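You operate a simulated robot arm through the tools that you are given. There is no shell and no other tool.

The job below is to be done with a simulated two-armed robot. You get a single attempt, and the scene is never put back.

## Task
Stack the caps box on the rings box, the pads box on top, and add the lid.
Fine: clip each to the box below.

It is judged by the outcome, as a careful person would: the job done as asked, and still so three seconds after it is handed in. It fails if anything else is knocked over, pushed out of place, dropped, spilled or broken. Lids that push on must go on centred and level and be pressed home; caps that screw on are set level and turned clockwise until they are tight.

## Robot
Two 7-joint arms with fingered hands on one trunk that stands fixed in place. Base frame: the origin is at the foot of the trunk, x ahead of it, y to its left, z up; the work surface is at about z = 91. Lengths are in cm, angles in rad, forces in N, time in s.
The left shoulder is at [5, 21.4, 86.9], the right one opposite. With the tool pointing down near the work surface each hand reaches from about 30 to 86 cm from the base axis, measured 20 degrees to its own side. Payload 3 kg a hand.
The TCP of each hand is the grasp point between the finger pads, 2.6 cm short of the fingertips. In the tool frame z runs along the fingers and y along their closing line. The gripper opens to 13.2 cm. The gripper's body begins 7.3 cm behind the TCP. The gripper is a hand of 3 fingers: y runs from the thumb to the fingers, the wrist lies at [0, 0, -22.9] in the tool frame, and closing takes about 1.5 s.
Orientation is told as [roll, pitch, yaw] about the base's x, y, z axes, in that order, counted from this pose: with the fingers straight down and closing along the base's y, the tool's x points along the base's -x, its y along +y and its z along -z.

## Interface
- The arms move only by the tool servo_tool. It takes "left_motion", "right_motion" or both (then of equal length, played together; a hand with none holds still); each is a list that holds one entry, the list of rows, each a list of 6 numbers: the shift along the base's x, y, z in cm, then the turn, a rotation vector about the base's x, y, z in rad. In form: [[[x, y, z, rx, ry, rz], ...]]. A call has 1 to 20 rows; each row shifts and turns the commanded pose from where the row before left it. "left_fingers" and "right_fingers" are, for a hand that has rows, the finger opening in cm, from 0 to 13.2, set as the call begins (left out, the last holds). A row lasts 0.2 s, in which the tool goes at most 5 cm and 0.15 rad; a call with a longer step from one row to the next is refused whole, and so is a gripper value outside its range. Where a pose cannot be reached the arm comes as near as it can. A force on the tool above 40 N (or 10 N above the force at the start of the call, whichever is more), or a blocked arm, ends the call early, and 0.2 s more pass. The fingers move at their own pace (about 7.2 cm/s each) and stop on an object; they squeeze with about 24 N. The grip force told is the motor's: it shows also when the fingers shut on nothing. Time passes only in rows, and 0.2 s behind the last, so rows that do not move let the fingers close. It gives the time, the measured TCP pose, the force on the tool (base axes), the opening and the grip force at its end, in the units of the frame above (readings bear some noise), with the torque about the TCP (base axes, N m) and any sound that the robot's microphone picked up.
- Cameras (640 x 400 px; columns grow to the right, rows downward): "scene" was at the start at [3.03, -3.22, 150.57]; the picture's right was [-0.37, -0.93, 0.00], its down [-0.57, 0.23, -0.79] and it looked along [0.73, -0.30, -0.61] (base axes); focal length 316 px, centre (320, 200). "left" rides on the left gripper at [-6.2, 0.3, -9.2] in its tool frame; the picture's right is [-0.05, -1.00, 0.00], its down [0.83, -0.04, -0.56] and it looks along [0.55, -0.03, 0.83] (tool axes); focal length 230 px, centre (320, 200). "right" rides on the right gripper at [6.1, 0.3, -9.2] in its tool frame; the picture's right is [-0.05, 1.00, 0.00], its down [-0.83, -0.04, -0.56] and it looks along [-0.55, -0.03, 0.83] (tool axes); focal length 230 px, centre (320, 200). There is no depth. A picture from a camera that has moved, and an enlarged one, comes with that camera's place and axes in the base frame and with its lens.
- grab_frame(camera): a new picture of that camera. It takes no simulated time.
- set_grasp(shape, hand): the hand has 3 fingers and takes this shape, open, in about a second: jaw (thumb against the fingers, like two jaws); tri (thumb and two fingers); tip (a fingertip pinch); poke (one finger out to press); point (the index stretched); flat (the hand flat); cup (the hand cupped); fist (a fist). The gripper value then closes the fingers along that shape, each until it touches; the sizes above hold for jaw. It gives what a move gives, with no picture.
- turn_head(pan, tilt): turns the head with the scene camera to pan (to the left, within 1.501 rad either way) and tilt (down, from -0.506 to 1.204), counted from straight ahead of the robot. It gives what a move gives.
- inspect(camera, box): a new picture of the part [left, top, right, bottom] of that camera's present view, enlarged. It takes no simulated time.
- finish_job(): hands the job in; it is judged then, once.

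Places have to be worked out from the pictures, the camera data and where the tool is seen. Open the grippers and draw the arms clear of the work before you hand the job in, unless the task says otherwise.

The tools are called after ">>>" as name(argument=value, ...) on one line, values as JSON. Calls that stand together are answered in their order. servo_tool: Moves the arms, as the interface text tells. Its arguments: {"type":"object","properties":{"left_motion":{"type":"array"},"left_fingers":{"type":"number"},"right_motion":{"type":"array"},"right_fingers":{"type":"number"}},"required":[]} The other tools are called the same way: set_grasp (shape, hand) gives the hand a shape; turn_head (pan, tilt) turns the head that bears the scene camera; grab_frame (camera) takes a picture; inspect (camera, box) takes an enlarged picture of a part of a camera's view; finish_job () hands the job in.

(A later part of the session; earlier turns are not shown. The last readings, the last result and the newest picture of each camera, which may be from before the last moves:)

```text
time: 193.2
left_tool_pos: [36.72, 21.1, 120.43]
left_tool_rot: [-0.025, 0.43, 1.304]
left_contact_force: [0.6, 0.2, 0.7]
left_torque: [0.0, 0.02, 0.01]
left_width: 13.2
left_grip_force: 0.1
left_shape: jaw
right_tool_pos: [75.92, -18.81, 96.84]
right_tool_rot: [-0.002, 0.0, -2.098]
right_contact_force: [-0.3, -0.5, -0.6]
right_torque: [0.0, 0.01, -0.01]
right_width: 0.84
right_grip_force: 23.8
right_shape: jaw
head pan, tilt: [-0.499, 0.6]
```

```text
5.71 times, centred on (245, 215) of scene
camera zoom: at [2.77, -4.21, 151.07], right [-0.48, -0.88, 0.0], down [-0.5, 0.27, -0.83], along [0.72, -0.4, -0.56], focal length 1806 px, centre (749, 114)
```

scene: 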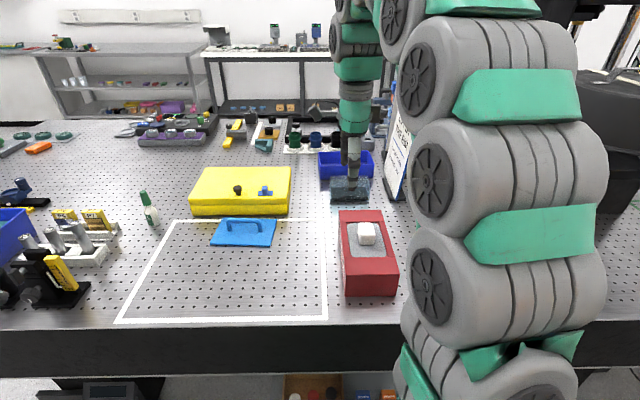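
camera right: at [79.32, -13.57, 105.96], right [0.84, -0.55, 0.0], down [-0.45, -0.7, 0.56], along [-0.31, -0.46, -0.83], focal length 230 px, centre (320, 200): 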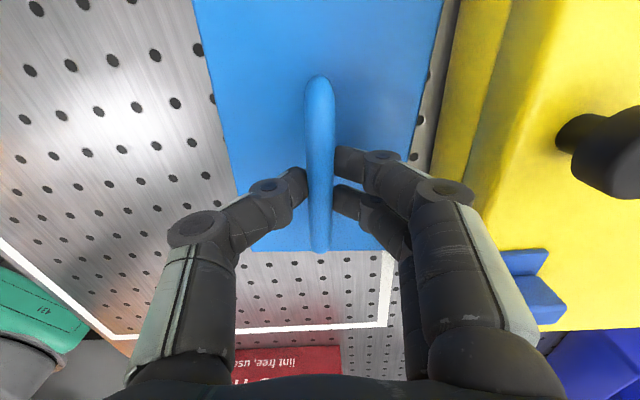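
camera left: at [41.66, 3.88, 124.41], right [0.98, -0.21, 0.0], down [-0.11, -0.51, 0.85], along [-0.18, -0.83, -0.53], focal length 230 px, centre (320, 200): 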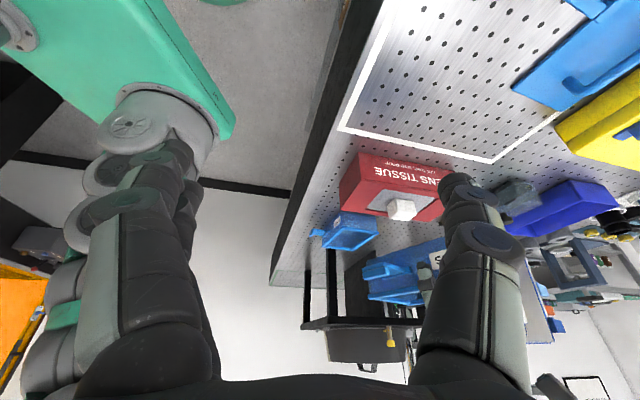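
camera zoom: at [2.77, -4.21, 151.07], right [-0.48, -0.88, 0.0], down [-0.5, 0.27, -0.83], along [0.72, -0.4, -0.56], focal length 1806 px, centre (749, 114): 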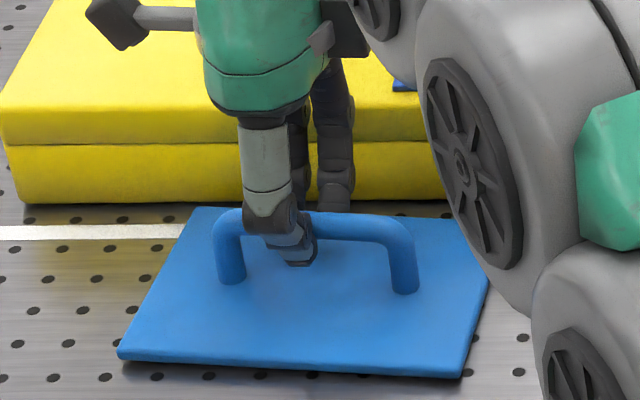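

The bar is now gripped firmly (0.84 cm, 24 N). I lift and check that it hangs level.

>>> servo_tool(right_motion=[[[0, 0, 0.5, 0, 0, 0], [0, 0, 0.8, 0, 0, 0], [0, 0, 1, 0, 0, 0], [0, 0, 0.7, 0, 0, 0], [0, 0, 0, 0, 0, 0]]])

>>> grab_frame(camera="right")

>>> inspect(camera="scene", box=[200, 180, 290, 250])

```text
time: 194.4
left_tool_pos: [36.78, 21.0, 120.27]
left_tool_rot: [-0.021, 0.431, 1.305]
left_contact_force: [0.1, -0.8, 0.3]
left_torque: [-0.01, 0.03, 0.01]
left_width: 13.18
left_grip_force: 0.1
left_shape: jaw
right_tool_pos: [75.91, -18.8, 99.7]
right_tool_rot: [-0.002, 0.001, -2.097]
right_contact_force: [0.7, -0.6, -0.5]
right_torque: [-0.02, -0.01, 0.0]
right_width: 0.83
right_grip_force: 24.3
right_shape: jaw
head pan, tilt: [-0.499, 0.6]
```

```text
taken
camera right: at [79.34, -13.58, 108.94], right [0.84, -0.55, 0.0], down [-0.45, -0.7, 0.56], along [-0.3, -0.46, -0.83], focal length 230 px, centre (320, 200)
```

right: 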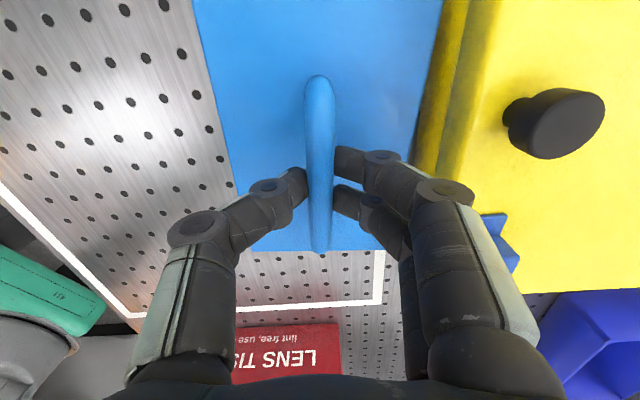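

```text
5.71 times, centred on (245, 215) of scene
camera zoom: at [2.77, -4.21, 151.07], right [-0.48, -0.88, 0.0], down [-0.5, 0.27, -0.83], along [0.72, -0.4, -0.56], focal length 1806 px, centre (749, 114)
```

zoom: 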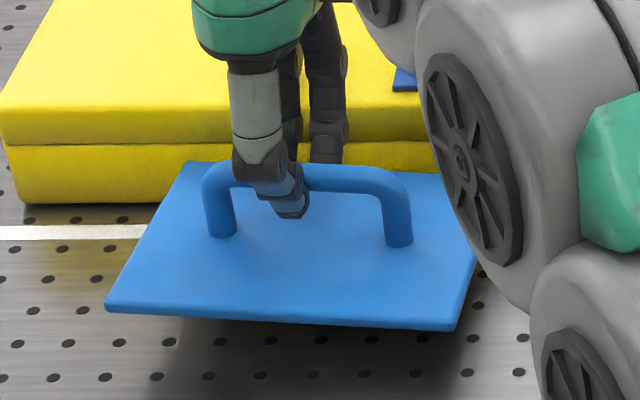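

The lid hangs level. I carry it up and toward the stack.

>>> servo_tool(right_motion=[[[0, 0, 1, 0, 0, 0], [-1, -0.5, 1, 0, 0, 0], [-1.7, -1, 1.2, 0, 0, 0], [-1.8, -1.1, 1.2, 0, 0, 0], [-1.8, -1.1, 1.2, 0, 0, 0], [-1.8, -1.1, 1.2, 0, 0, 0], [-1.8, -1.1, 1.2, 0, 0, 0], [-1.8, -1.1, 1.2, 0, 0, 0], [-1.8, -1.1, 1.2, 0, 0, 0], [-1.8, -1.1, 1.2, 0, 0, 0], [-1.8, -1.1, 1.2, 0, 0, 0], [-1.8, -1.3, 1.2, 0, 0, 0], [-1.5, -1.6, 1.2, 0, 0, 0], [-1.2, -1.9, 1.2, 0, 0, 0], [-1.2, -1.9, 1.2, 0, 0, 0], [-1.2, -1.9, 1, 0, 0, 0], [-1.2, -1.9, 1, 0, 0, 0], [-1, -1.5, 0, 0, 0, 0], [0, 0, 0, 0, 0, 0]]])

>>> grab_frame(camera="right")

>>> grab_frame(camera="scene")

```text
time: 198.4
left_tool_pos: [36.77, 21.15, 120.39]
left_tool_rot: [-0.025, 0.427, 1.304]
left_contact_force: [-0.4, -0.4, 0.4]
left_torque: [0.01, -0.01, 0.01]
left_width: 13.19
left_grip_force: 0.0
left_shape: jaw
right_tool_pos: [49.74, -41.29, 119.29]
right_tool_rot: [0.0, 0.002, -2.097]
right_contact_force: [1.1, 0.3, -0.5]
right_torque: [0.0, -0.03, -0.04]
right_width: 0.79
right_grip_force: 23.9
right_shape: jaw
head pan, tilt: [-0.499, 0.6]
```

```text
taken
camera right: at [53.11, -35.9, 128.48], right [0.84, -0.55, 0.0], down [-0.45, -0.7, 0.56], along [-0.31, -0.46, -0.83], focal length 230 px, centre (320, 200)
```

right: 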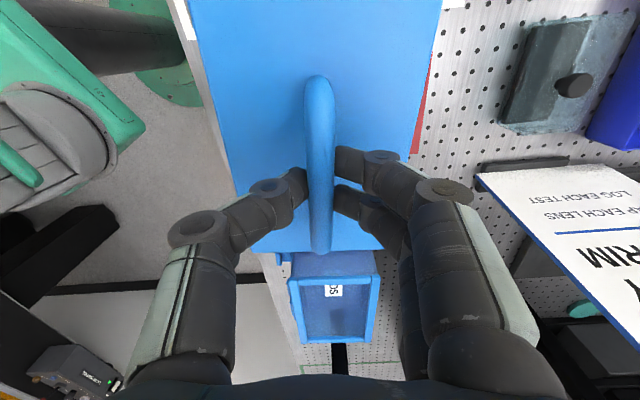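

```text
taken
```

scene: 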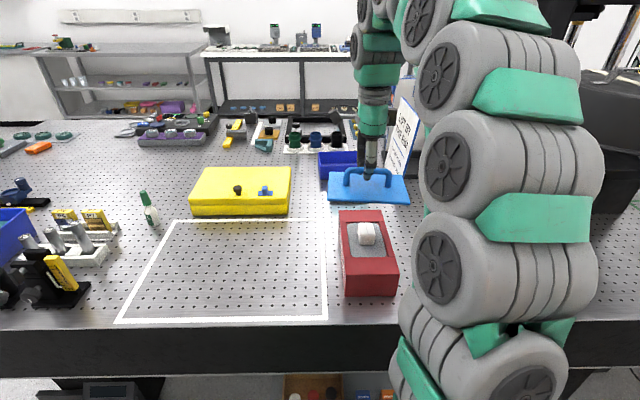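

Lid is steady. I bring it above the stack while the left camera returns to its viewing pose.

>>> servo_tool(right_motion=[[[-1.01, -1.855, 0.2, 0, 0, 0], [-1.01, -1.855, 0.2, 0, 0, 0], [-1.01, -1.855, 0.2, 0, 0, 0], [-1.01, -1.855, 0.2, 0, 0, 0], [-1.01, -1.855, 0.2, 0, 0, 0], [-1.01, -1.855, 0.2, 0, 0, 0], [-1.01, -1.855, 0.2, 0, 0, 0], [-1.01, -1.855, 0.2, 0, 0, 0], [-1.01, -1.855, 0.1, 0, 0, 0], [-1.01, -1.855, 0, 0, 0, 0], [-1.01, -1.855, 0, 0, 0, 0], [-1.01, -1.855, 0, 0, 0, 0], [-1.0, -1.85, 0, 0, 0, 0], [0, 0, 0, 0, 0, 0], [0, 0, 0, 0, 0, 0], [0, 0, 0, 0, 0, 0], [0, 0, 0, 0, 0, 0]]], left_motion=[[[0, 0, 0, 0, 0, 0], [0, 0, 0, 0, 0, 0], [0, 0, 0, 0, 0, 0], [0, 0, 0, 0, 0, 0], [0.2, -1.5, -0.1, 0, 0, 0], [0.3, -2.5, -0.15, 0, 0, 0], [0.3, -2.5, -0.15, 0, 0, 0], [0.3, -2.5, -0.15, 0, 0, 0], [0.3, -2.5, -0.15, 0, 0, 0], [0.3, -2.5, -0.15, 0, 0, 0], [0.3, -2.5, -0.15, 0, 0, 0], [0.3, -2.5, -0.15, 0, 0, 0], [0.3, -2.5, -0.15, 0, 0, 0], [0.3, -2.5, -0.15, 0, 0, 0], [0.2, -2.1, -0.15, 0, 0, 0], [0, -0.5, 0, 0, 0, 0], [0, 0, 0, 0, 0, 0]]])

>>> inspect(camera="left", box=[280, 205, 420, 345])

>>> grab_frame(camera="right")

```text
time: 202.0
left_tool_pos: [39.93, -5.51, 118.71]
left_tool_rot: [-0.024, 0.429, 1.305]
left_contact_force: [-0.2, -0.8, 0.3]
left_torque: [-0.02, -0.02, 0.03]
left_width: 13.18
left_grip_force: 0.0
left_shape: jaw
right_tool_pos: [36.56, -65.33, 120.98]
right_tool_rot: [-0.003, 0.002, -2.099]
right_contact_force: [0.6, -0.1, -0.7]
right_torque: [0.02, -0.01, 0.01]
right_width: 0.78
right_grip_force: 24.0
right_shape: jaw
head pan, tilt: [-0.499, 0.6]
```

```text
2.86 times, centred on (350, 275) of left
camera zoom: at [41.87, 3.78, 124.42], right [0.98, -0.21, 0.0], down [-0.11, -0.51, 0.85], along [-0.18, -0.83, -0.53], focal length 657 px, centre (234, -14)
```

zoom: 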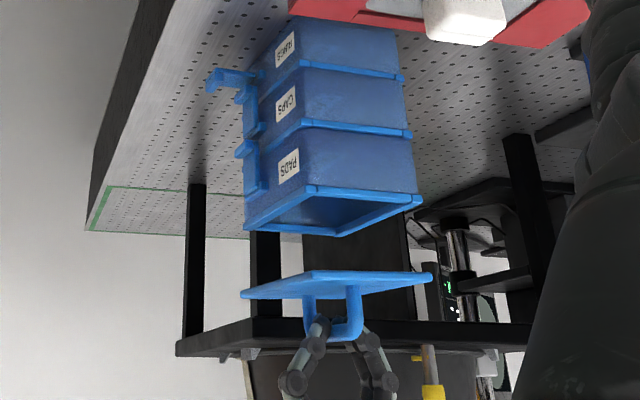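

```text
taken
camera right: at [40.03, -60.05, 130.17], right [0.84, -0.55, 0.0], down [-0.45, -0.7, 0.56], along [-0.31, -0.46, -0.83], focal length 230 px, centre (320, 200)
```

right: 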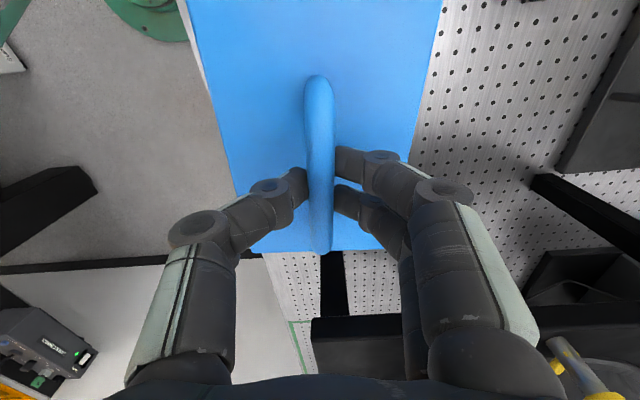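

Level and close. I lower to roughly 1.3 cm above the rim and check the corners.

>>> servo_tool(right_motion=[[[0, 0, -1.2, 0, 0, 0], [0, 0, -1.2, 0, 0, 0], [0, 0, -1.0, 0, 0, 0], [0, 0, -0.7, 0, 0, 0], [0, 0, 0, 0, 0, 0], [0, 0, 0, 0, 0, 0]]])

>>> inspect(camera="left", box=[315, 255, 355, 305])

>>> inspect(camera="left", box=[365, 255, 405, 305])

>>> inspect(camera="left", box=[300, 240, 410, 320])

```text
time: 203.4
left_tool_pos: [39.94, -5.55, 118.52]
left_tool_rot: [-0.021, 0.428, 1.305]
left_contact_force: [0.0, 0.4, 0.2]
left_torque: [0.03, -0.03, -0.03]
left_width: 13.2
left_grip_force: 0.0
left_shape: jaw
right_tool_pos: [36.57, -65.32, 116.87]
right_tool_rot: [-0.002, -0.002, -2.098]
right_contact_force: [-0.1, 0.2, -0.3]
right_torque: [-0.01, 0.03, 0.01]
right_width: 0.79
right_grip_force: 24.0
right_shape: jaw
head pan, tilt: [-0.499, 0.6]
```

```text
8.00 times, centred on (335, 280) of left
camera zoom: at [41.87, 3.78, 124.42], right [0.98, -0.21, 0.0], down [-0.11, -0.51, 0.85], along [-0.18, -0.83, -0.53], focal length 1841 px, centre (200, -440)
```

zoom: 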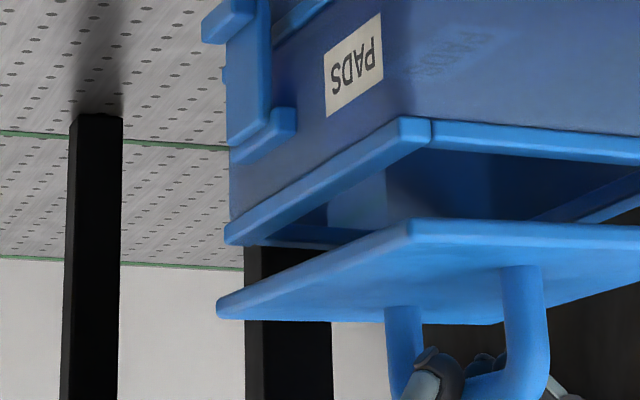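

```text
8.00 times, centred on (385, 280) of left
camera zoom: at [41.87, 3.78, 124.42], right [0.98, -0.21, 0.0], down [-0.11, -0.51, 0.85], along [-0.18, -0.83, -0.53], focal length 1841 px, centre (-200, -440)
```

zoom: 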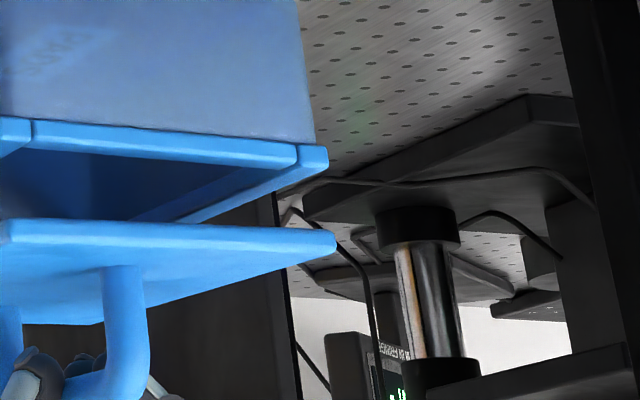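

```text
5.00 times, centred on (355, 280) of left
camera zoom: at [41.87, 3.78, 124.42], right [0.98, -0.21, 0.0], down [-0.11, -0.51, 0.85], along [-0.18, -0.83, -0.53], focal length 1150 px, centre (145, -200)
```

zoom: 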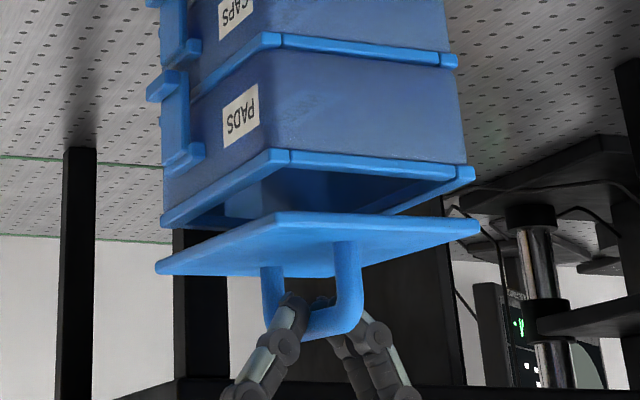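

Corner checks: the lid needs about +0.028 rad yaw and 2.5 mm backward; its height suggests a short plug under the plate, so alignment matters. I correct, come slightly lower and recheck.

>>> servo_tool(right_motion=[[[0.21, -0.12, 0, 0, 0, 0.028], [0, 0, -0.5, 0, 0, 0], [0, 0, 0, 0, 0, 0], [0, 0, 0, 0, 0, 0]]])

>>> inspect(camera="left", box=[335, 262, 365, 292])

>>> inspect(camera="left", box=[385, 262, 415, 292])

>>> inspect(camera="left", box=[320, 272, 350, 302])

```text
time: 204.4
left_tool_pos: [40.05, -5.64, 118.63]
left_tool_rot: [-0.021, 0.429, 1.304]
left_contact_force: [0.1, -0.2, -0.4]
left_torque: [-0.02, 0.04, 0.01]
left_width: 13.17
left_grip_force: 0.0
left_shape: jaw
right_tool_pos: [36.81, -65.42, 116.41]
right_tool_rot: [-0.001, -0.001, -2.071]
right_contact_force: [-0.7, -0.2, -0.5]
right_torque: [-0.01, 0.01, 0.0]
right_width: 0.81
right_grip_force: 23.8
right_shape: jaw
head pan, tilt: [-0.499, 0.6]
```

```text
13.33 times, centred on (350, 277) of left
camera zoom: at [41.87, 3.79, 124.41], right [0.98, -0.21, 0.0], down [-0.11, -0.51, 0.85], along [-0.18, -0.83, -0.53], focal length 3068 px, centre (-80, -827)
```

zoom: 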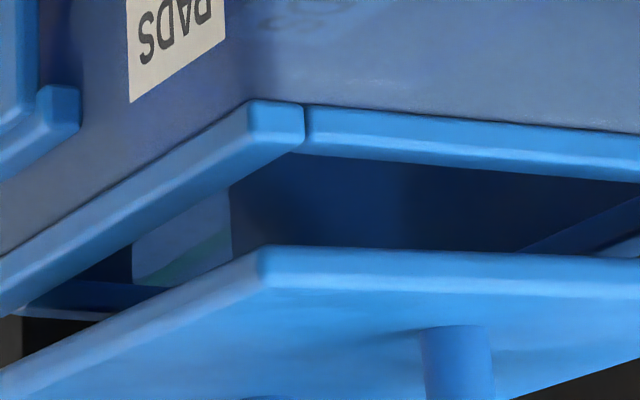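

```text
13.33 times, centred on (400, 277) of left
camera zoom: at [41.87, 3.79, 124.41], right [0.98, -0.21, 0.0], down [-0.11, -0.51, 0.85], along [-0.18, -0.83, -0.53], focal length 3068 px, centre (-747, -827)
```

zoom: 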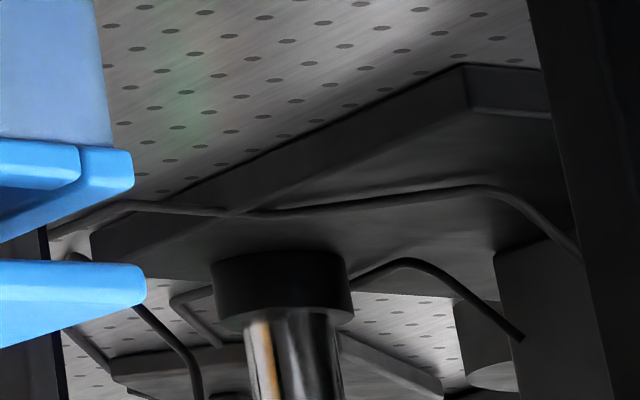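

```text
13.33 times, centred on (335, 287) of left
camera zoom: at [41.87, 3.79, 124.41], right [0.98, -0.21, 0.0], down [-0.11, -0.51, 0.85], along [-0.18, -0.83, -0.53], focal length 3068 px, centre (120, -960)
```

zoom: 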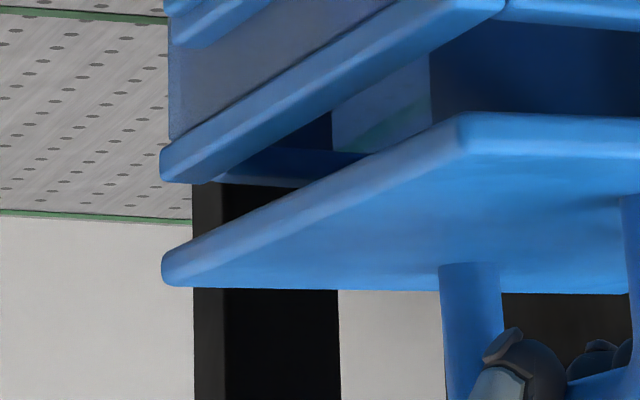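

Front-back and yaw are now within about 1 mm. To check the sideways alignment I shift the left camera toward the robot so it also sees the front faces.

>>> servo_tool(left_motion=[[[-2, 0, 0, 0, 0, 0], [-2, 0, 0, 0, 0, 0], [-2, 0, 0, 0, 0, 0], [-2, 0, 0, 0, 0, 0], [-2, 0, 0, 0, 0, 0], [-2, 0, 0, 0, 0, 0], [-2, 0, 0, 0, 0, 0], [0, 0, 0, 0, 0, 0]]])

>>> grab_frame(camera="left")

```text
time: 206.4
left_tool_pos: [27.78, -5.31, 116.23]
left_tool_rot: [0.092, 0.461, 1.366]
left_contact_force: [-1.2, 0.0, -0.6]
left_torque: [0.01, -0.01, -0.08]
left_width: 13.16
left_grip_force: 0.0
left_shape: jaw
right_tool_pos: [36.71, -65.46, 116.51]
right_tool_rot: [-0.003, -0.001, -2.07]
right_contact_force: [-0.1, 0.3, -1.0]
right_torque: [0.01, -0.02, -0.01]
right_width: 0.8
right_grip_force: 23.6
right_shape: jaw
head pan, tilt: [-0.499, 0.6]
stopped in row 8 (left hand): the arm was blocked; the commanded pose is now the measured one
```

```text
taken
camera left: at [30.2, 4.04, 121.71], right [0.97, -0.2, -0.11], down [-0.01, -0.51, 0.86], along [-0.22, -0.84, -0.5], focal length 230 px, centre (320, 200)
```

left: 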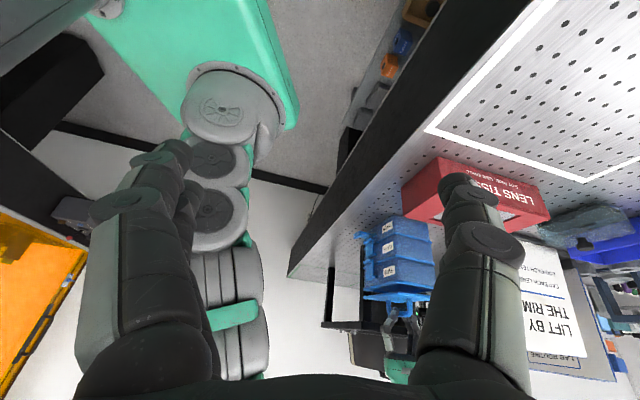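

The left arm stopped at its limit, but the view now shows the front faces too. I zoom in.

>>> inspect(camera="left", box=[345, 210, 445, 310])

>>> inspect(camera="left", box=[350, 265, 440, 310])

```text
4.00 times, centred on (395, 260) of left
camera zoom: at [30.2, 4.04, 121.71], right [0.97, -0.2, -0.11], down [-0.01, -0.51, 0.86], along [-0.22, -0.84, -0.5], focal length 920 px, centre (20, -40)
```

zoom: 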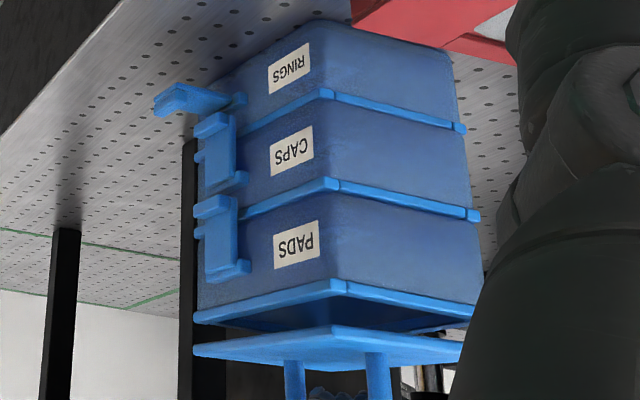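

```text
7.11 times, centred on (395, 288) of left
camera zoom: at [30.2, 4.04, 121.71], right [0.97, -0.2, -0.11], down [-0.01, -0.51, 0.86], along [-0.22, -0.84, -0.5], focal length 1636 px, centre (-213, -422)
```

zoom: 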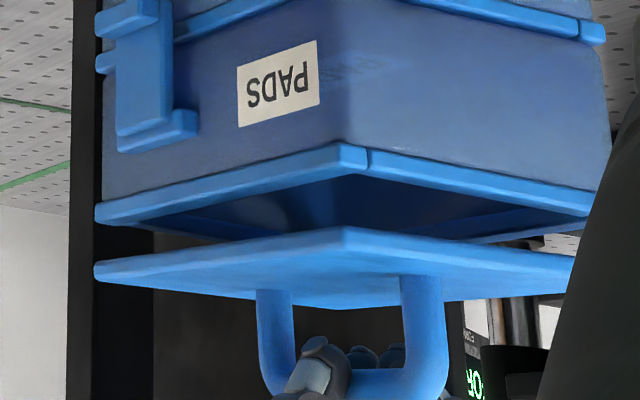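

Corners again line up in this view. I also check from the head for the sideways alignment.

>>> turn_head(pan=-0.95, tilt=0.6)

>>> grab_frame(camera="scene")

>>> grab_frame(camera="right")

```text
time: 207.3
left_tool_pos: [27.67, -5.44, 116.37]
left_tool_rot: [0.089, 0.459, 1.361]
left_contact_force: [-0.6, -0.1, -0.3]
left_torque: [0.01, -0.02, 0.0]
left_width: 13.2
left_grip_force: 0.1
left_shape: jaw
right_tool_pos: [36.75, -65.53, 116.4]
right_tool_rot: [0.0, 0.0, -2.07]
right_contact_force: [-0.9, 0.1, -1.2]
right_torque: [-0.01, -0.01, -0.02]
right_width: 0.78
right_grip_force: 23.8
right_shape: jaw
head pan, tilt: [-0.949, 0.6]
```

```text
taken
```

scene: 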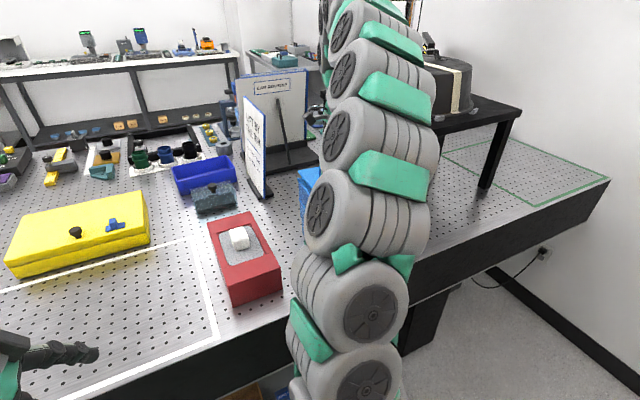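

```text
taken
camera right: at [40.05, -60.09, 125.64], right [0.85, -0.52, 0.0], down [-0.43, -0.71, 0.56], along [-0.29, -0.47, -0.83], focal length 230 px, centre (320, 200)
```

right: 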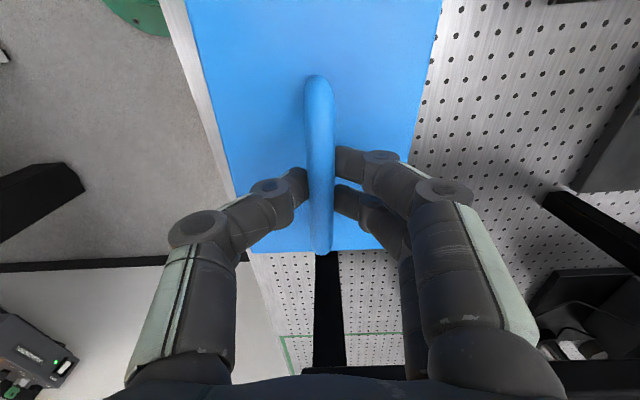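

The arm blocks the head. I use high zooms from this second left-camera position and combine them with the earlier view to solve the sideways offset.

>>> inspect(camera="left", box=[385, 280, 409, 304])

>>> inspect(camera="left", box=[355, 285, 379, 309])

>>> inspect(camera="left", box=[416, 284, 440, 308])

```text
16.00 times, centred on (397, 292) of left
camera zoom: at [30.1, 3.98, 121.83], right [0.97, -0.2, -0.1], down [-0.01, -0.51, 0.86], along [-0.22, -0.84, -0.5], focal length 3681 px, centre (-912, -1272)
```

zoom: 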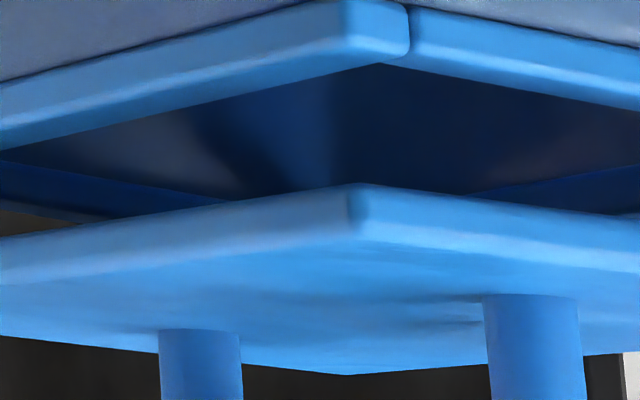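

```text
16.00 times, centred on (367, 297) of left
camera zoom: at [30.1, 3.98, 121.83], right [0.97, -0.2, -0.1], down [-0.01, -0.51, 0.86], along [-0.22, -0.84, -0.5], focal length 3681 px, centre (-432, -1352)
```

zoom: 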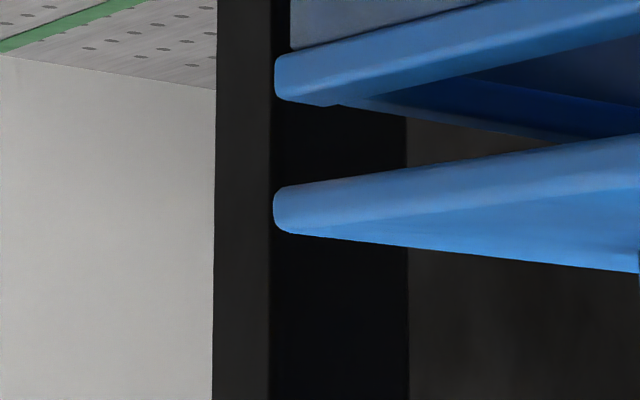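

```text
16.00 times, centred on (428, 296) of left
camera zoom: at [30.1, 3.98, 121.83], right [0.97, -0.2, -0.1], down [-0.01, -0.51, 0.86], along [-0.22, -0.84, -0.5], focal length 3681 px, centre (-1408, -1336)
```

zoom: 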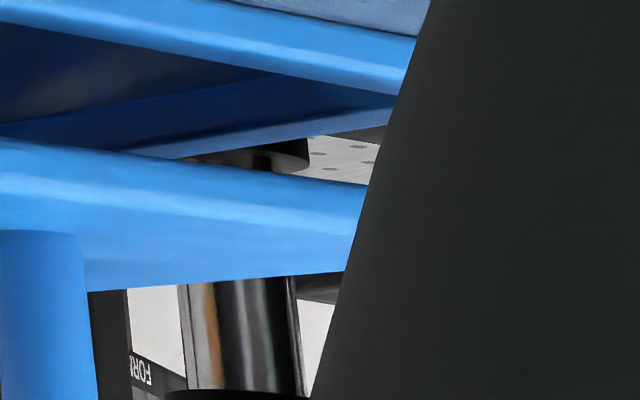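

The estimates agree to a few millimetres. I lower gently and feel for contact, watching from the left camera.

>>> servo_tool(right_motion=[[[0, 0, -0.4, 0, 0, 0], [0, 0, -0.3, 0, 0, 0], [0, 0, -0.2, 0, 0, 0], [0, 0, 0, 0, 0, 0]]])

>>> inspect(camera="left", box=[350, 265, 440, 310])

```text
time: 208.3
left_tool_pos: [27.59, -5.48, 116.33]
left_tool_rot: [0.09, 0.458, 1.36]
left_contact_force: [0.0, -0.5, -0.5]
left_torque: [-0.02, -0.02, -0.02]
left_width: 13.19
left_grip_force: 0.0
left_shape: jaw
right_tool_pos: [36.81, -65.43, 115.63]
right_tool_rot: [-0.001, -0.001, -2.07]
right_contact_force: [0.0, -0.7, -0.6]
right_torque: [0.0, -0.02, 0.0]
right_width: 0.78
right_grip_force: 23.3
right_shape: jaw
head pan, tilt: [-0.949, 0.6]
```

```text
7.11 times, centred on (395, 288) of left
camera zoom: at [30.09, 3.97, 121.84], right [0.97, -0.2, -0.1], down [-0.01, -0.51, 0.86], along [-0.22, -0.84, -0.5], focal length 1636 px, centre (-213, -422)
```

zoom: 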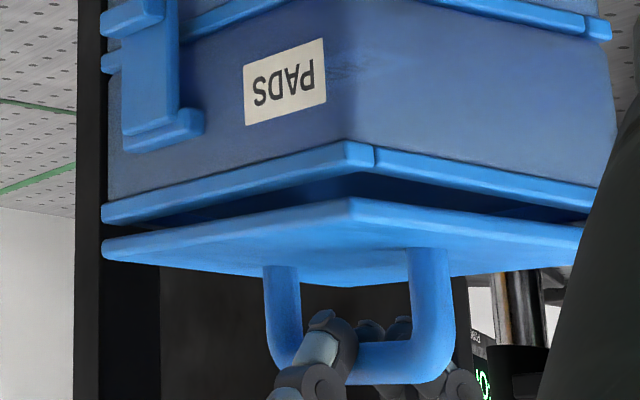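

>>> servo_tool(right_motion=[[[0, 0, -0.2, 0, 0, 0], [0, 0, -0.2, 0, 0, 0], [0, 0, 0, 0, 0, 0]]])

>>> inspect(camera="left", box=[350, 265, 440, 310])

>>> inspect(camera="right", box=[230, 220, 420, 290])

```text
time: 209.1
left_tool_pos: [27.46, -5.47, 116.41]
left_tool_rot: [0.088, 0.459, 1.362]
left_contact_force: [0.3, -0.7, -0.2]
left_torque: [0.0, 0.01, -0.02]
left_width: 13.17
left_grip_force: 0.1
left_shape: jaw
right_tool_pos: [36.69, -65.5, 115.24]
right_tool_rot: [-0.003, 0.0, -2.071]
right_contact_force: [-0.8, 0.2, -0.5]
right_torque: [-0.03, 0.01, -0.03]
right_width: 0.78
right_grip_force: 24.4
right_shape: jaw
head pan, tilt: [-0.949, 0.6]
```

```text
7.11 times, centred on (395, 288) of left
camera zoom: at [30.1, 3.98, 121.83], right [0.97, -0.2, -0.1], down [-0.01, -0.51, 0.86], along [-0.22, -0.84, -0.5], focal length 1636 px, centre (-213, -422)
```

zoom: 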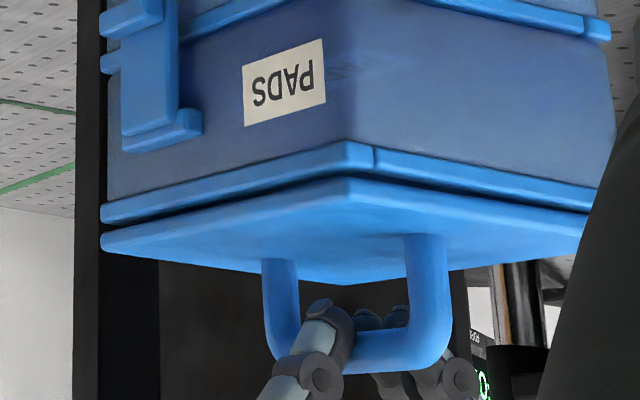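

```text
3.37 times, centred on (325, 255) of right
camera zoom: at [40.05, -60.09, 124.36], right [0.85, -0.52, 0.0], down [-0.43, -0.71, 0.56], along [-0.29, -0.47, -0.83], focal length 775 px, centre (303, 15)
```

zoom: 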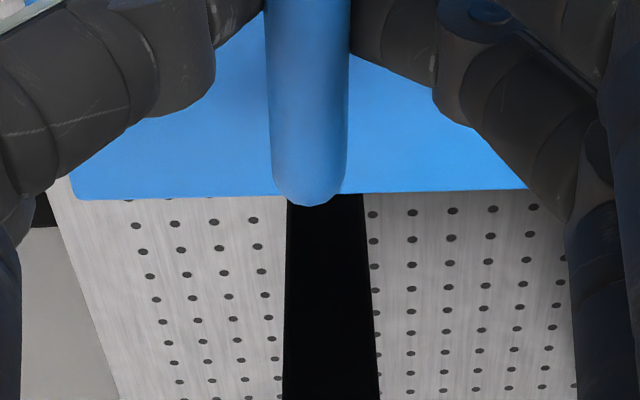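

Gap about 4 mm and still no contact force, so it is entering cleanly. I continue down.

>>> servo_tool(right_motion=[[[0, 0, -0.15, 0, 0, 0], [0, 0, -0.15, 0, 0, 0], [0, 0, 0, 0, 0, 0]]])

>>> inspect(camera="left", box=[350, 265, 440, 310])

>>> inspect(camera="right", box=[230, 220, 420, 290])

```text
time: 209.9
left_tool_pos: [27.58, -5.47, 116.24]
left_tool_rot: [0.088, 0.46, 1.363]
left_contact_force: [0.0, 0.2, -0.9]
left_torque: [0.03, 0.01, -0.01]
left_width: 13.18
left_grip_force: 0.0
left_shape: jaw
right_tool_pos: [36.79, -65.41, 114.98]
right_tool_rot: [-0.002, 0.001, -2.069]
right_contact_force: [-1.0, 0.4, 1.8]
right_torque: [0.0, 0.01, 0.01]
right_width: 0.84
right_grip_force: 24.0
right_shape: jaw
head pan, tilt: [-0.949, 0.6]
```

```text
7.11 times, centred on (395, 288) of left
camera zoom: at [30.11, 3.99, 121.82], right [0.97, -0.2, -0.1], down [-0.01, -0.51, 0.86], along [-0.22, -0.84, -0.5], focal length 1636 px, centre (-213, -422)
```

zoom: 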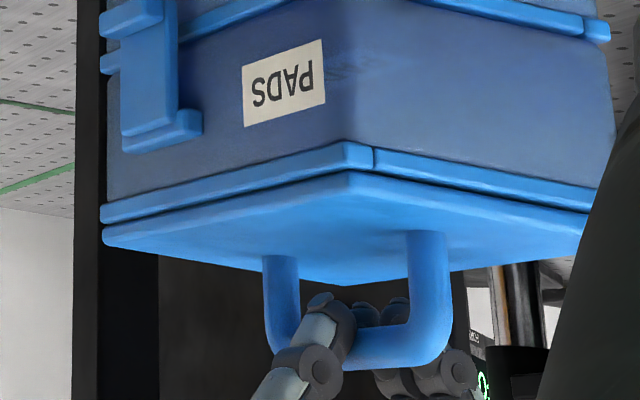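

```text
3.37 times, centred on (325, 255) of right
camera zoom: at [40.04, -60.09, 124.06], right [0.85, -0.52, 0.0], down [-0.43, -0.71, 0.56], along [-0.29, -0.47, -0.83], focal length 775 px, centre (303, 15)
```

zoom: 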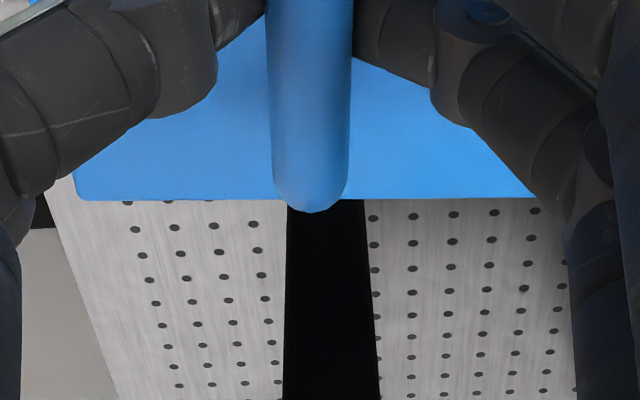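

First contact (about 2 N). I zoom on the seam all around to see if it is flush.

>>> inspect(camera="left", box=[355, 275, 395, 305])

>>> inspect(camera="left", box=[390, 275, 430, 305])

```text
13.33 times, centred on (375, 290) of left
camera zoom: at [30.11, 3.99, 121.82], right [0.97, -0.2, -0.1], down [-0.01, -0.51, 0.86], along [-0.22, -0.84, -0.5], focal length 3068 px, centre (-413, -1000)
```

zoom: 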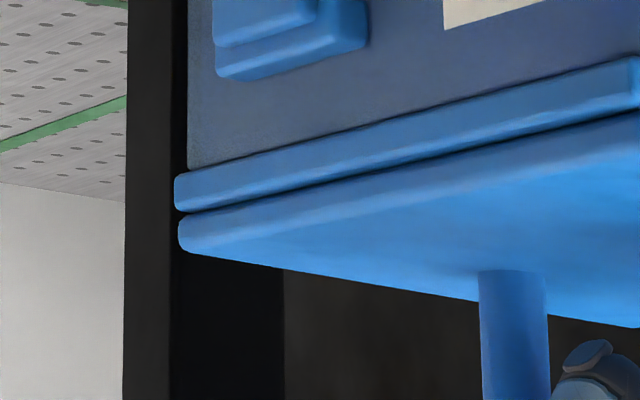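

```text
13.33 times, centred on (410, 290) of left
camera zoom: at [30.11, 3.99, 121.82], right [0.97, -0.2, -0.1], down [-0.01, -0.51, 0.86], along [-0.22, -0.84, -0.5], focal length 3068 px, centre (-880, -1000)
```

zoom: 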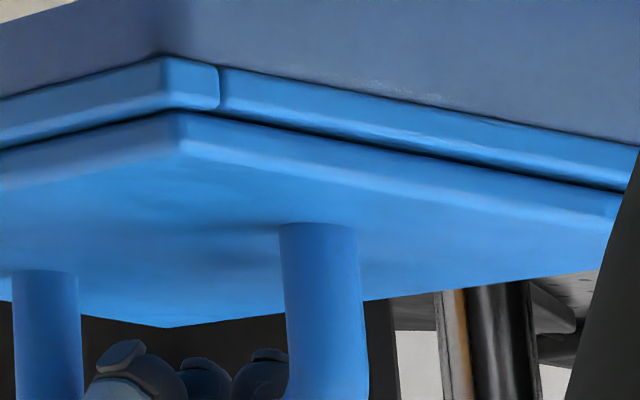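

Nearly flush. I press down slightly more to let it settle into place, watching the force.

>>> servo_tool(right_motion=[[[0, 0, -0.15, 0, 0, 0], [0, 0, -0.1, 0, 0, 0], [0, 0, 0, 0, 0, 0]]])

>>> inspect(camera="left", box=[390, 275, 430, 305])

>>> inspect(camera="left", box=[355, 275, 395, 305])

>>> inspect(camera="right", box=[230, 220, 420, 290])

```text
time: 210.7
left_tool_pos: [27.62, -5.34, 116.42]
left_tool_rot: [0.088, 0.458, 1.362]
left_contact_force: [0.4, -0.2, -0.6]
left_torque: [0.0, -0.02, -0.03]
left_width: 13.2
left_grip_force: 0.0
left_shape: jaw
right_tool_pos: [36.81, -65.49, 114.58]
right_tool_rot: [-0.002, -0.001, -2.071]
right_contact_force: [0.8, -0.2, -1.4]
right_torque: [0.01, 0.04, 0.02]
right_width: 0.41
right_grip_force: 24.1
right_shape: jaw
head pan, tilt: [-0.949, 0.6]
```

```text
13.33 times, centred on (410, 290) of left
camera zoom: at [30.12, 3.99, 121.81], right [0.97, -0.2, -0.1], down [-0.01, -0.51, 0.86], along [-0.22, -0.84, -0.5], focal length 3068 px, centre (-880, -1000)
```

zoom: 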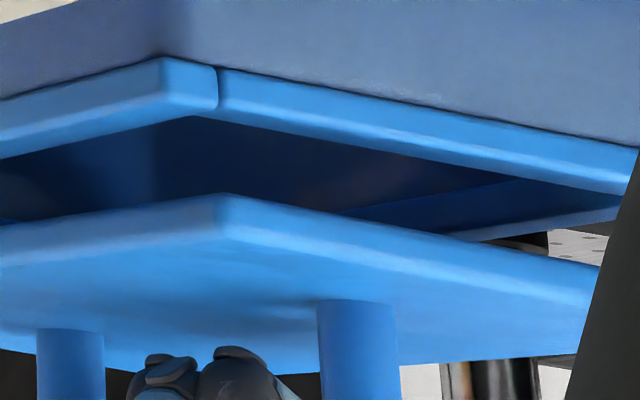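

```text
13.33 times, centred on (375, 290) of left
camera zoom: at [30.12, 3.99, 121.81], right [0.97, -0.2, -0.1], down [-0.01, -0.51, 0.86], along [-0.22, -0.84, -0.5], focal length 3068 px, centre (-413, -1000)
```

zoom: 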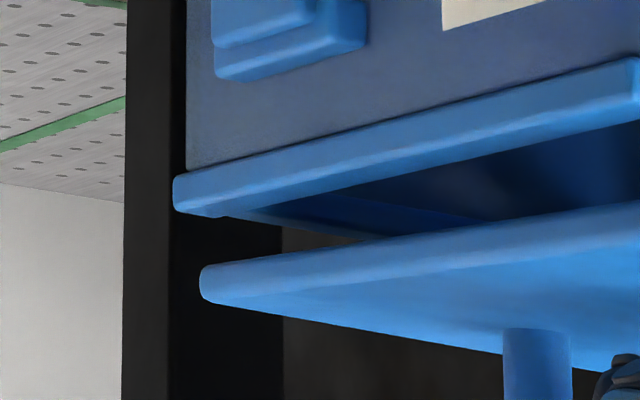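

```text
3.37 times, centred on (325, 255) of right
camera zoom: at [40.06, -60.07, 123.8], right [0.85, -0.52, 0.0], down [-0.43, -0.71, 0.56], along [-0.29, -0.47, -0.83], focal length 775 px, centre (303, 15)
```

zoom: 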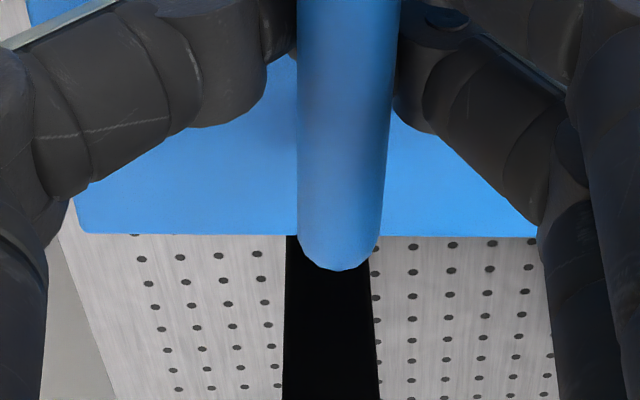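

The bar slipped upward in the fingertips and the lid moved about 0.75 cm back in the hand. I look at the whole grip before correcting.

>>> grab_frame(camera="right")

>>> inspect(camera="left", box=[345, 255, 445, 335])

```text
taken
camera right: at [40.06, -60.07, 123.8], right [0.85, -0.52, 0.0], down [-0.43, -0.71, 0.56], along [-0.29, -0.47, -0.83], focal length 230 px, centre (320, 200)
```

right: 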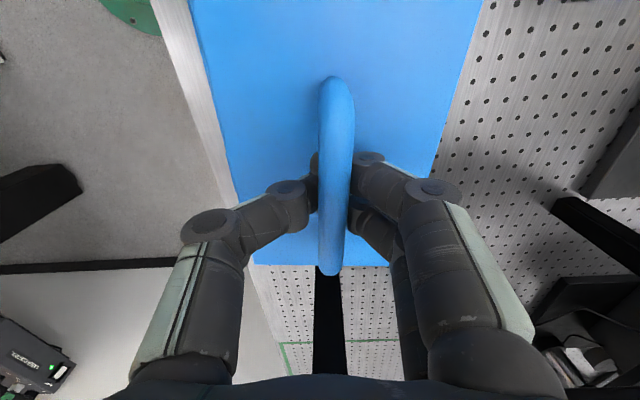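

```text
5.00 times, centred on (395, 295) of left
camera zoom: at [30.12, 3.99, 121.81], right [0.97, -0.2, -0.1], down [-0.01, -0.51, 0.86], along [-0.22, -0.84, -0.5], focal length 1150 px, centre (-55, -275)
```

zoom: 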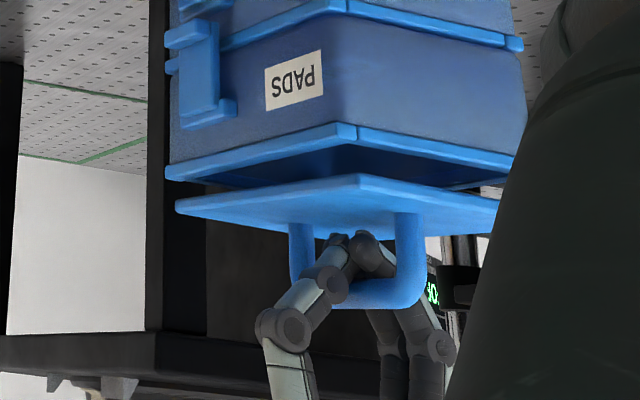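

I raise slightly, shift the hand to re-centre the lid over the box (−0.73 cm along depth, small yaw), and recheck.

>>> servo_tool(right_motion=[[[0, 0, 0.4, 0, 0, 0], [-0.37, 0.09, 0, 0, 0, 0.012], [-0.37, 0.09, 0, 0, 0, 0.012], [0, 0, 0, 0, 0, 0], [0, 0, 0, 0, 0, 0]]])

>>> inspect(camera="left", box=[390, 275, 430, 305])

>>> inspect(camera="left", box=[355, 275, 395, 305])

>>> grab_frame(camera="right")

```text
time: 211.9
left_tool_pos: [27.49, -5.45, 116.32]
left_tool_rot: [0.09, 0.457, 1.365]
left_contact_force: [0.6, 0.8, 0.1]
left_torque: [0.01, -0.02, 0.02]
left_width: 13.22
left_grip_force: 0.2
left_shape: jaw
right_tool_pos: [36.09, -65.27, 115.08]
right_tool_rot: [0.0, 0.0, -2.046]
right_contact_force: [0.2, -0.3, -0.6]
right_torque: [0.02, -0.01, 0.02]
right_width: 0.42
right_grip_force: 24.2
right_shape: jaw
head pan, tilt: [-0.949, 0.6]
```

```text
13.33 times, centred on (410, 290) of left
camera zoom: at [30.12, 4.0, 121.81], right [0.97, -0.2, -0.1], down [-0.01, -0.51, 0.86], along [-0.22, -0.84, -0.5], focal length 3068 px, centre (-880, -1000)
```

zoom: 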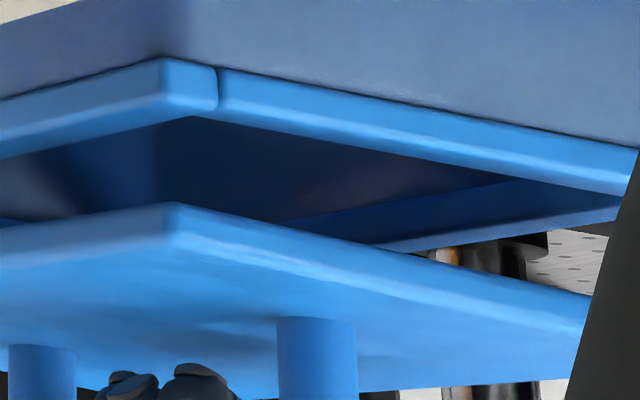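

```text
13.33 times, centred on (375, 290) of left
camera zoom: at [30.12, 4.0, 121.81], right [0.97, -0.2, -0.1], down [-0.01, -0.51, 0.86], along [-0.22, -0.84, -0.5], focal length 3068 px, centre (-413, -1000)
```

zoom: 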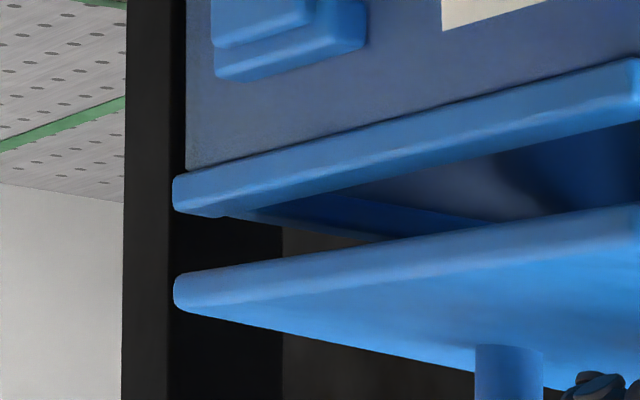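

```text
taken
camera right: at [39.18, -59.81, 124.19], right [0.86, -0.5, 0.0], down [-0.42, -0.72, 0.56], along [-0.28, -0.48, -0.83], focal length 230 px, centre (320, 200)
```

right: 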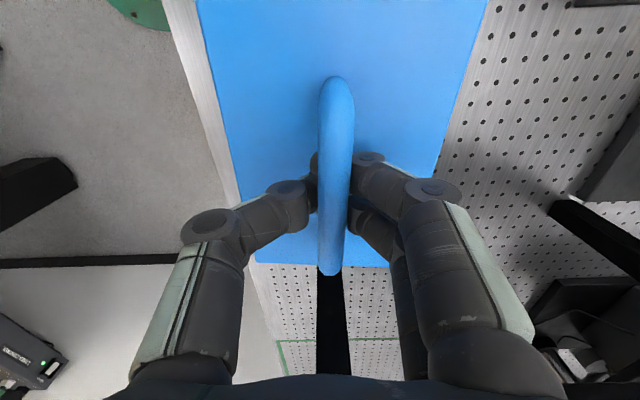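

Aligned again in this view. I lower until the lid rests on the rim.

>>> servo_tool(right_motion=[[[0, 0, -0.3, 0, 0, 0], [0, 0, -0.3, 0, 0, 0], [0, 0, -0.2, 0, 0, 0], [0, 0, -0.2, 0, 0, 0], [0, 0, 0, 0, 0, 0]]])

>>> inspect(camera="left", box=[350, 265, 440, 310])

```text
time: 213.1
left_tool_pos: [27.64, -5.38, 116.43]
left_tool_rot: [0.089, 0.46, 1.36]
left_contact_force: [-0.3, 0.2, 0.1]
left_torque: [-0.01, -0.05, -0.01]
left_width: 13.2
left_grip_force: 0.1
left_shape: jaw
right_tool_pos: [35.98, -65.21, 114.01]
right_tool_rot: [-0.002, 0.0, -2.045]
right_contact_force: [0.0, -0.2, -1.2]
right_torque: [0.0, 0.01, -0.01]
right_width: 0.43
right_grip_force: 23.8
right_shape: jaw
head pan, tilt: [-0.949, 0.6]
```

```text
7.11 times, centred on (395, 288) of left
camera zoom: at [30.11, 3.99, 121.82], right [0.97, -0.2, -0.1], down [-0.01, -0.51, 0.86], along [-0.22, -0.84, -0.5], focal length 1636 px, centre (-213, -422)
```

zoom: 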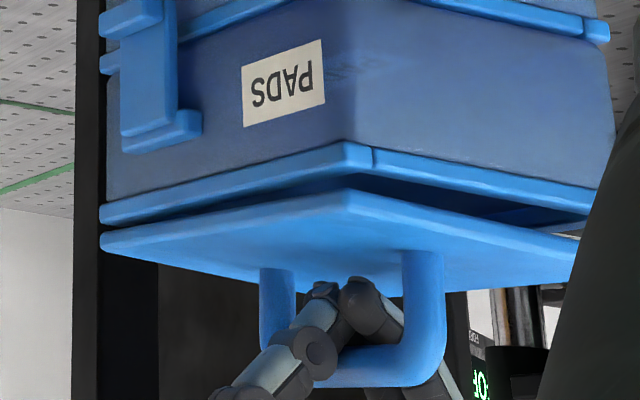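

>>> servo_tool(right_motion=[[[0, 0, -0.2, 0, 0, 0], [0, 0, -0.2, 0, 0, 0], [0, 0, 0, 0, 0, 0]]])

>>> inspect(camera="left", box=[350, 265, 440, 310])

>>> grab_frame(camera="right")

```text
time: 213.9
left_tool_pos: [27.66, -5.41, 116.41]
left_tool_rot: [0.09, 0.459, 1.362]
left_contact_force: [-0.1, -0.2, 0.0]
left_torque: [-0.01, 0.02, 0.05]
left_width: 13.16
left_grip_force: 0.1
left_shape: jaw
right_tool_pos: [36.04, -65.21, 113.7]
right_tool_rot: [-0.001, 0.0, -2.044]
right_contact_force: [-0.2, 0.6, -0.8]
right_torque: [-0.02, -0.02, 0.0]
right_width: 0.41
right_grip_force: 23.9
right_shape: jaw
head pan, tilt: [-0.949, 0.6]
```

```text
7.11 times, centred on (395, 288) of left
camera zoom: at [30.11, 3.99, 121.82], right [0.97, -0.2, -0.1], down [-0.01, -0.51, 0.86], along [-0.22, -0.84, -0.5], focal length 1636 px, centre (-213, -422)
```

zoom: 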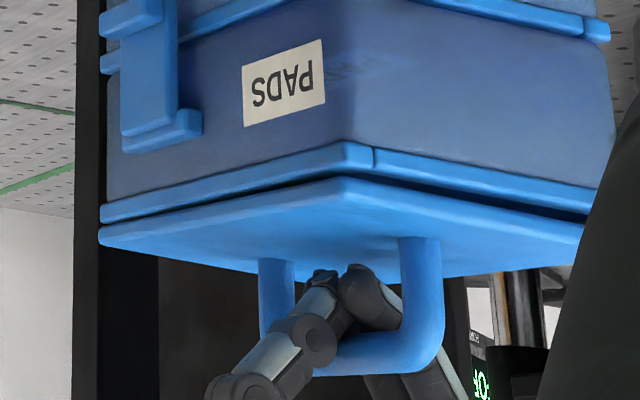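

```text
taken
camera right: at [39.17, -59.82, 122.81], right [0.86, -0.5, 0.0], down [-0.42, -0.72, 0.56], along [-0.28, -0.48, -0.83], focal length 230 px, centre (320, 200)
```

right: 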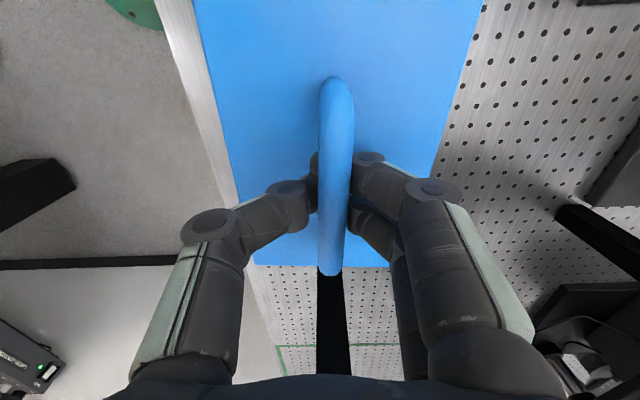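

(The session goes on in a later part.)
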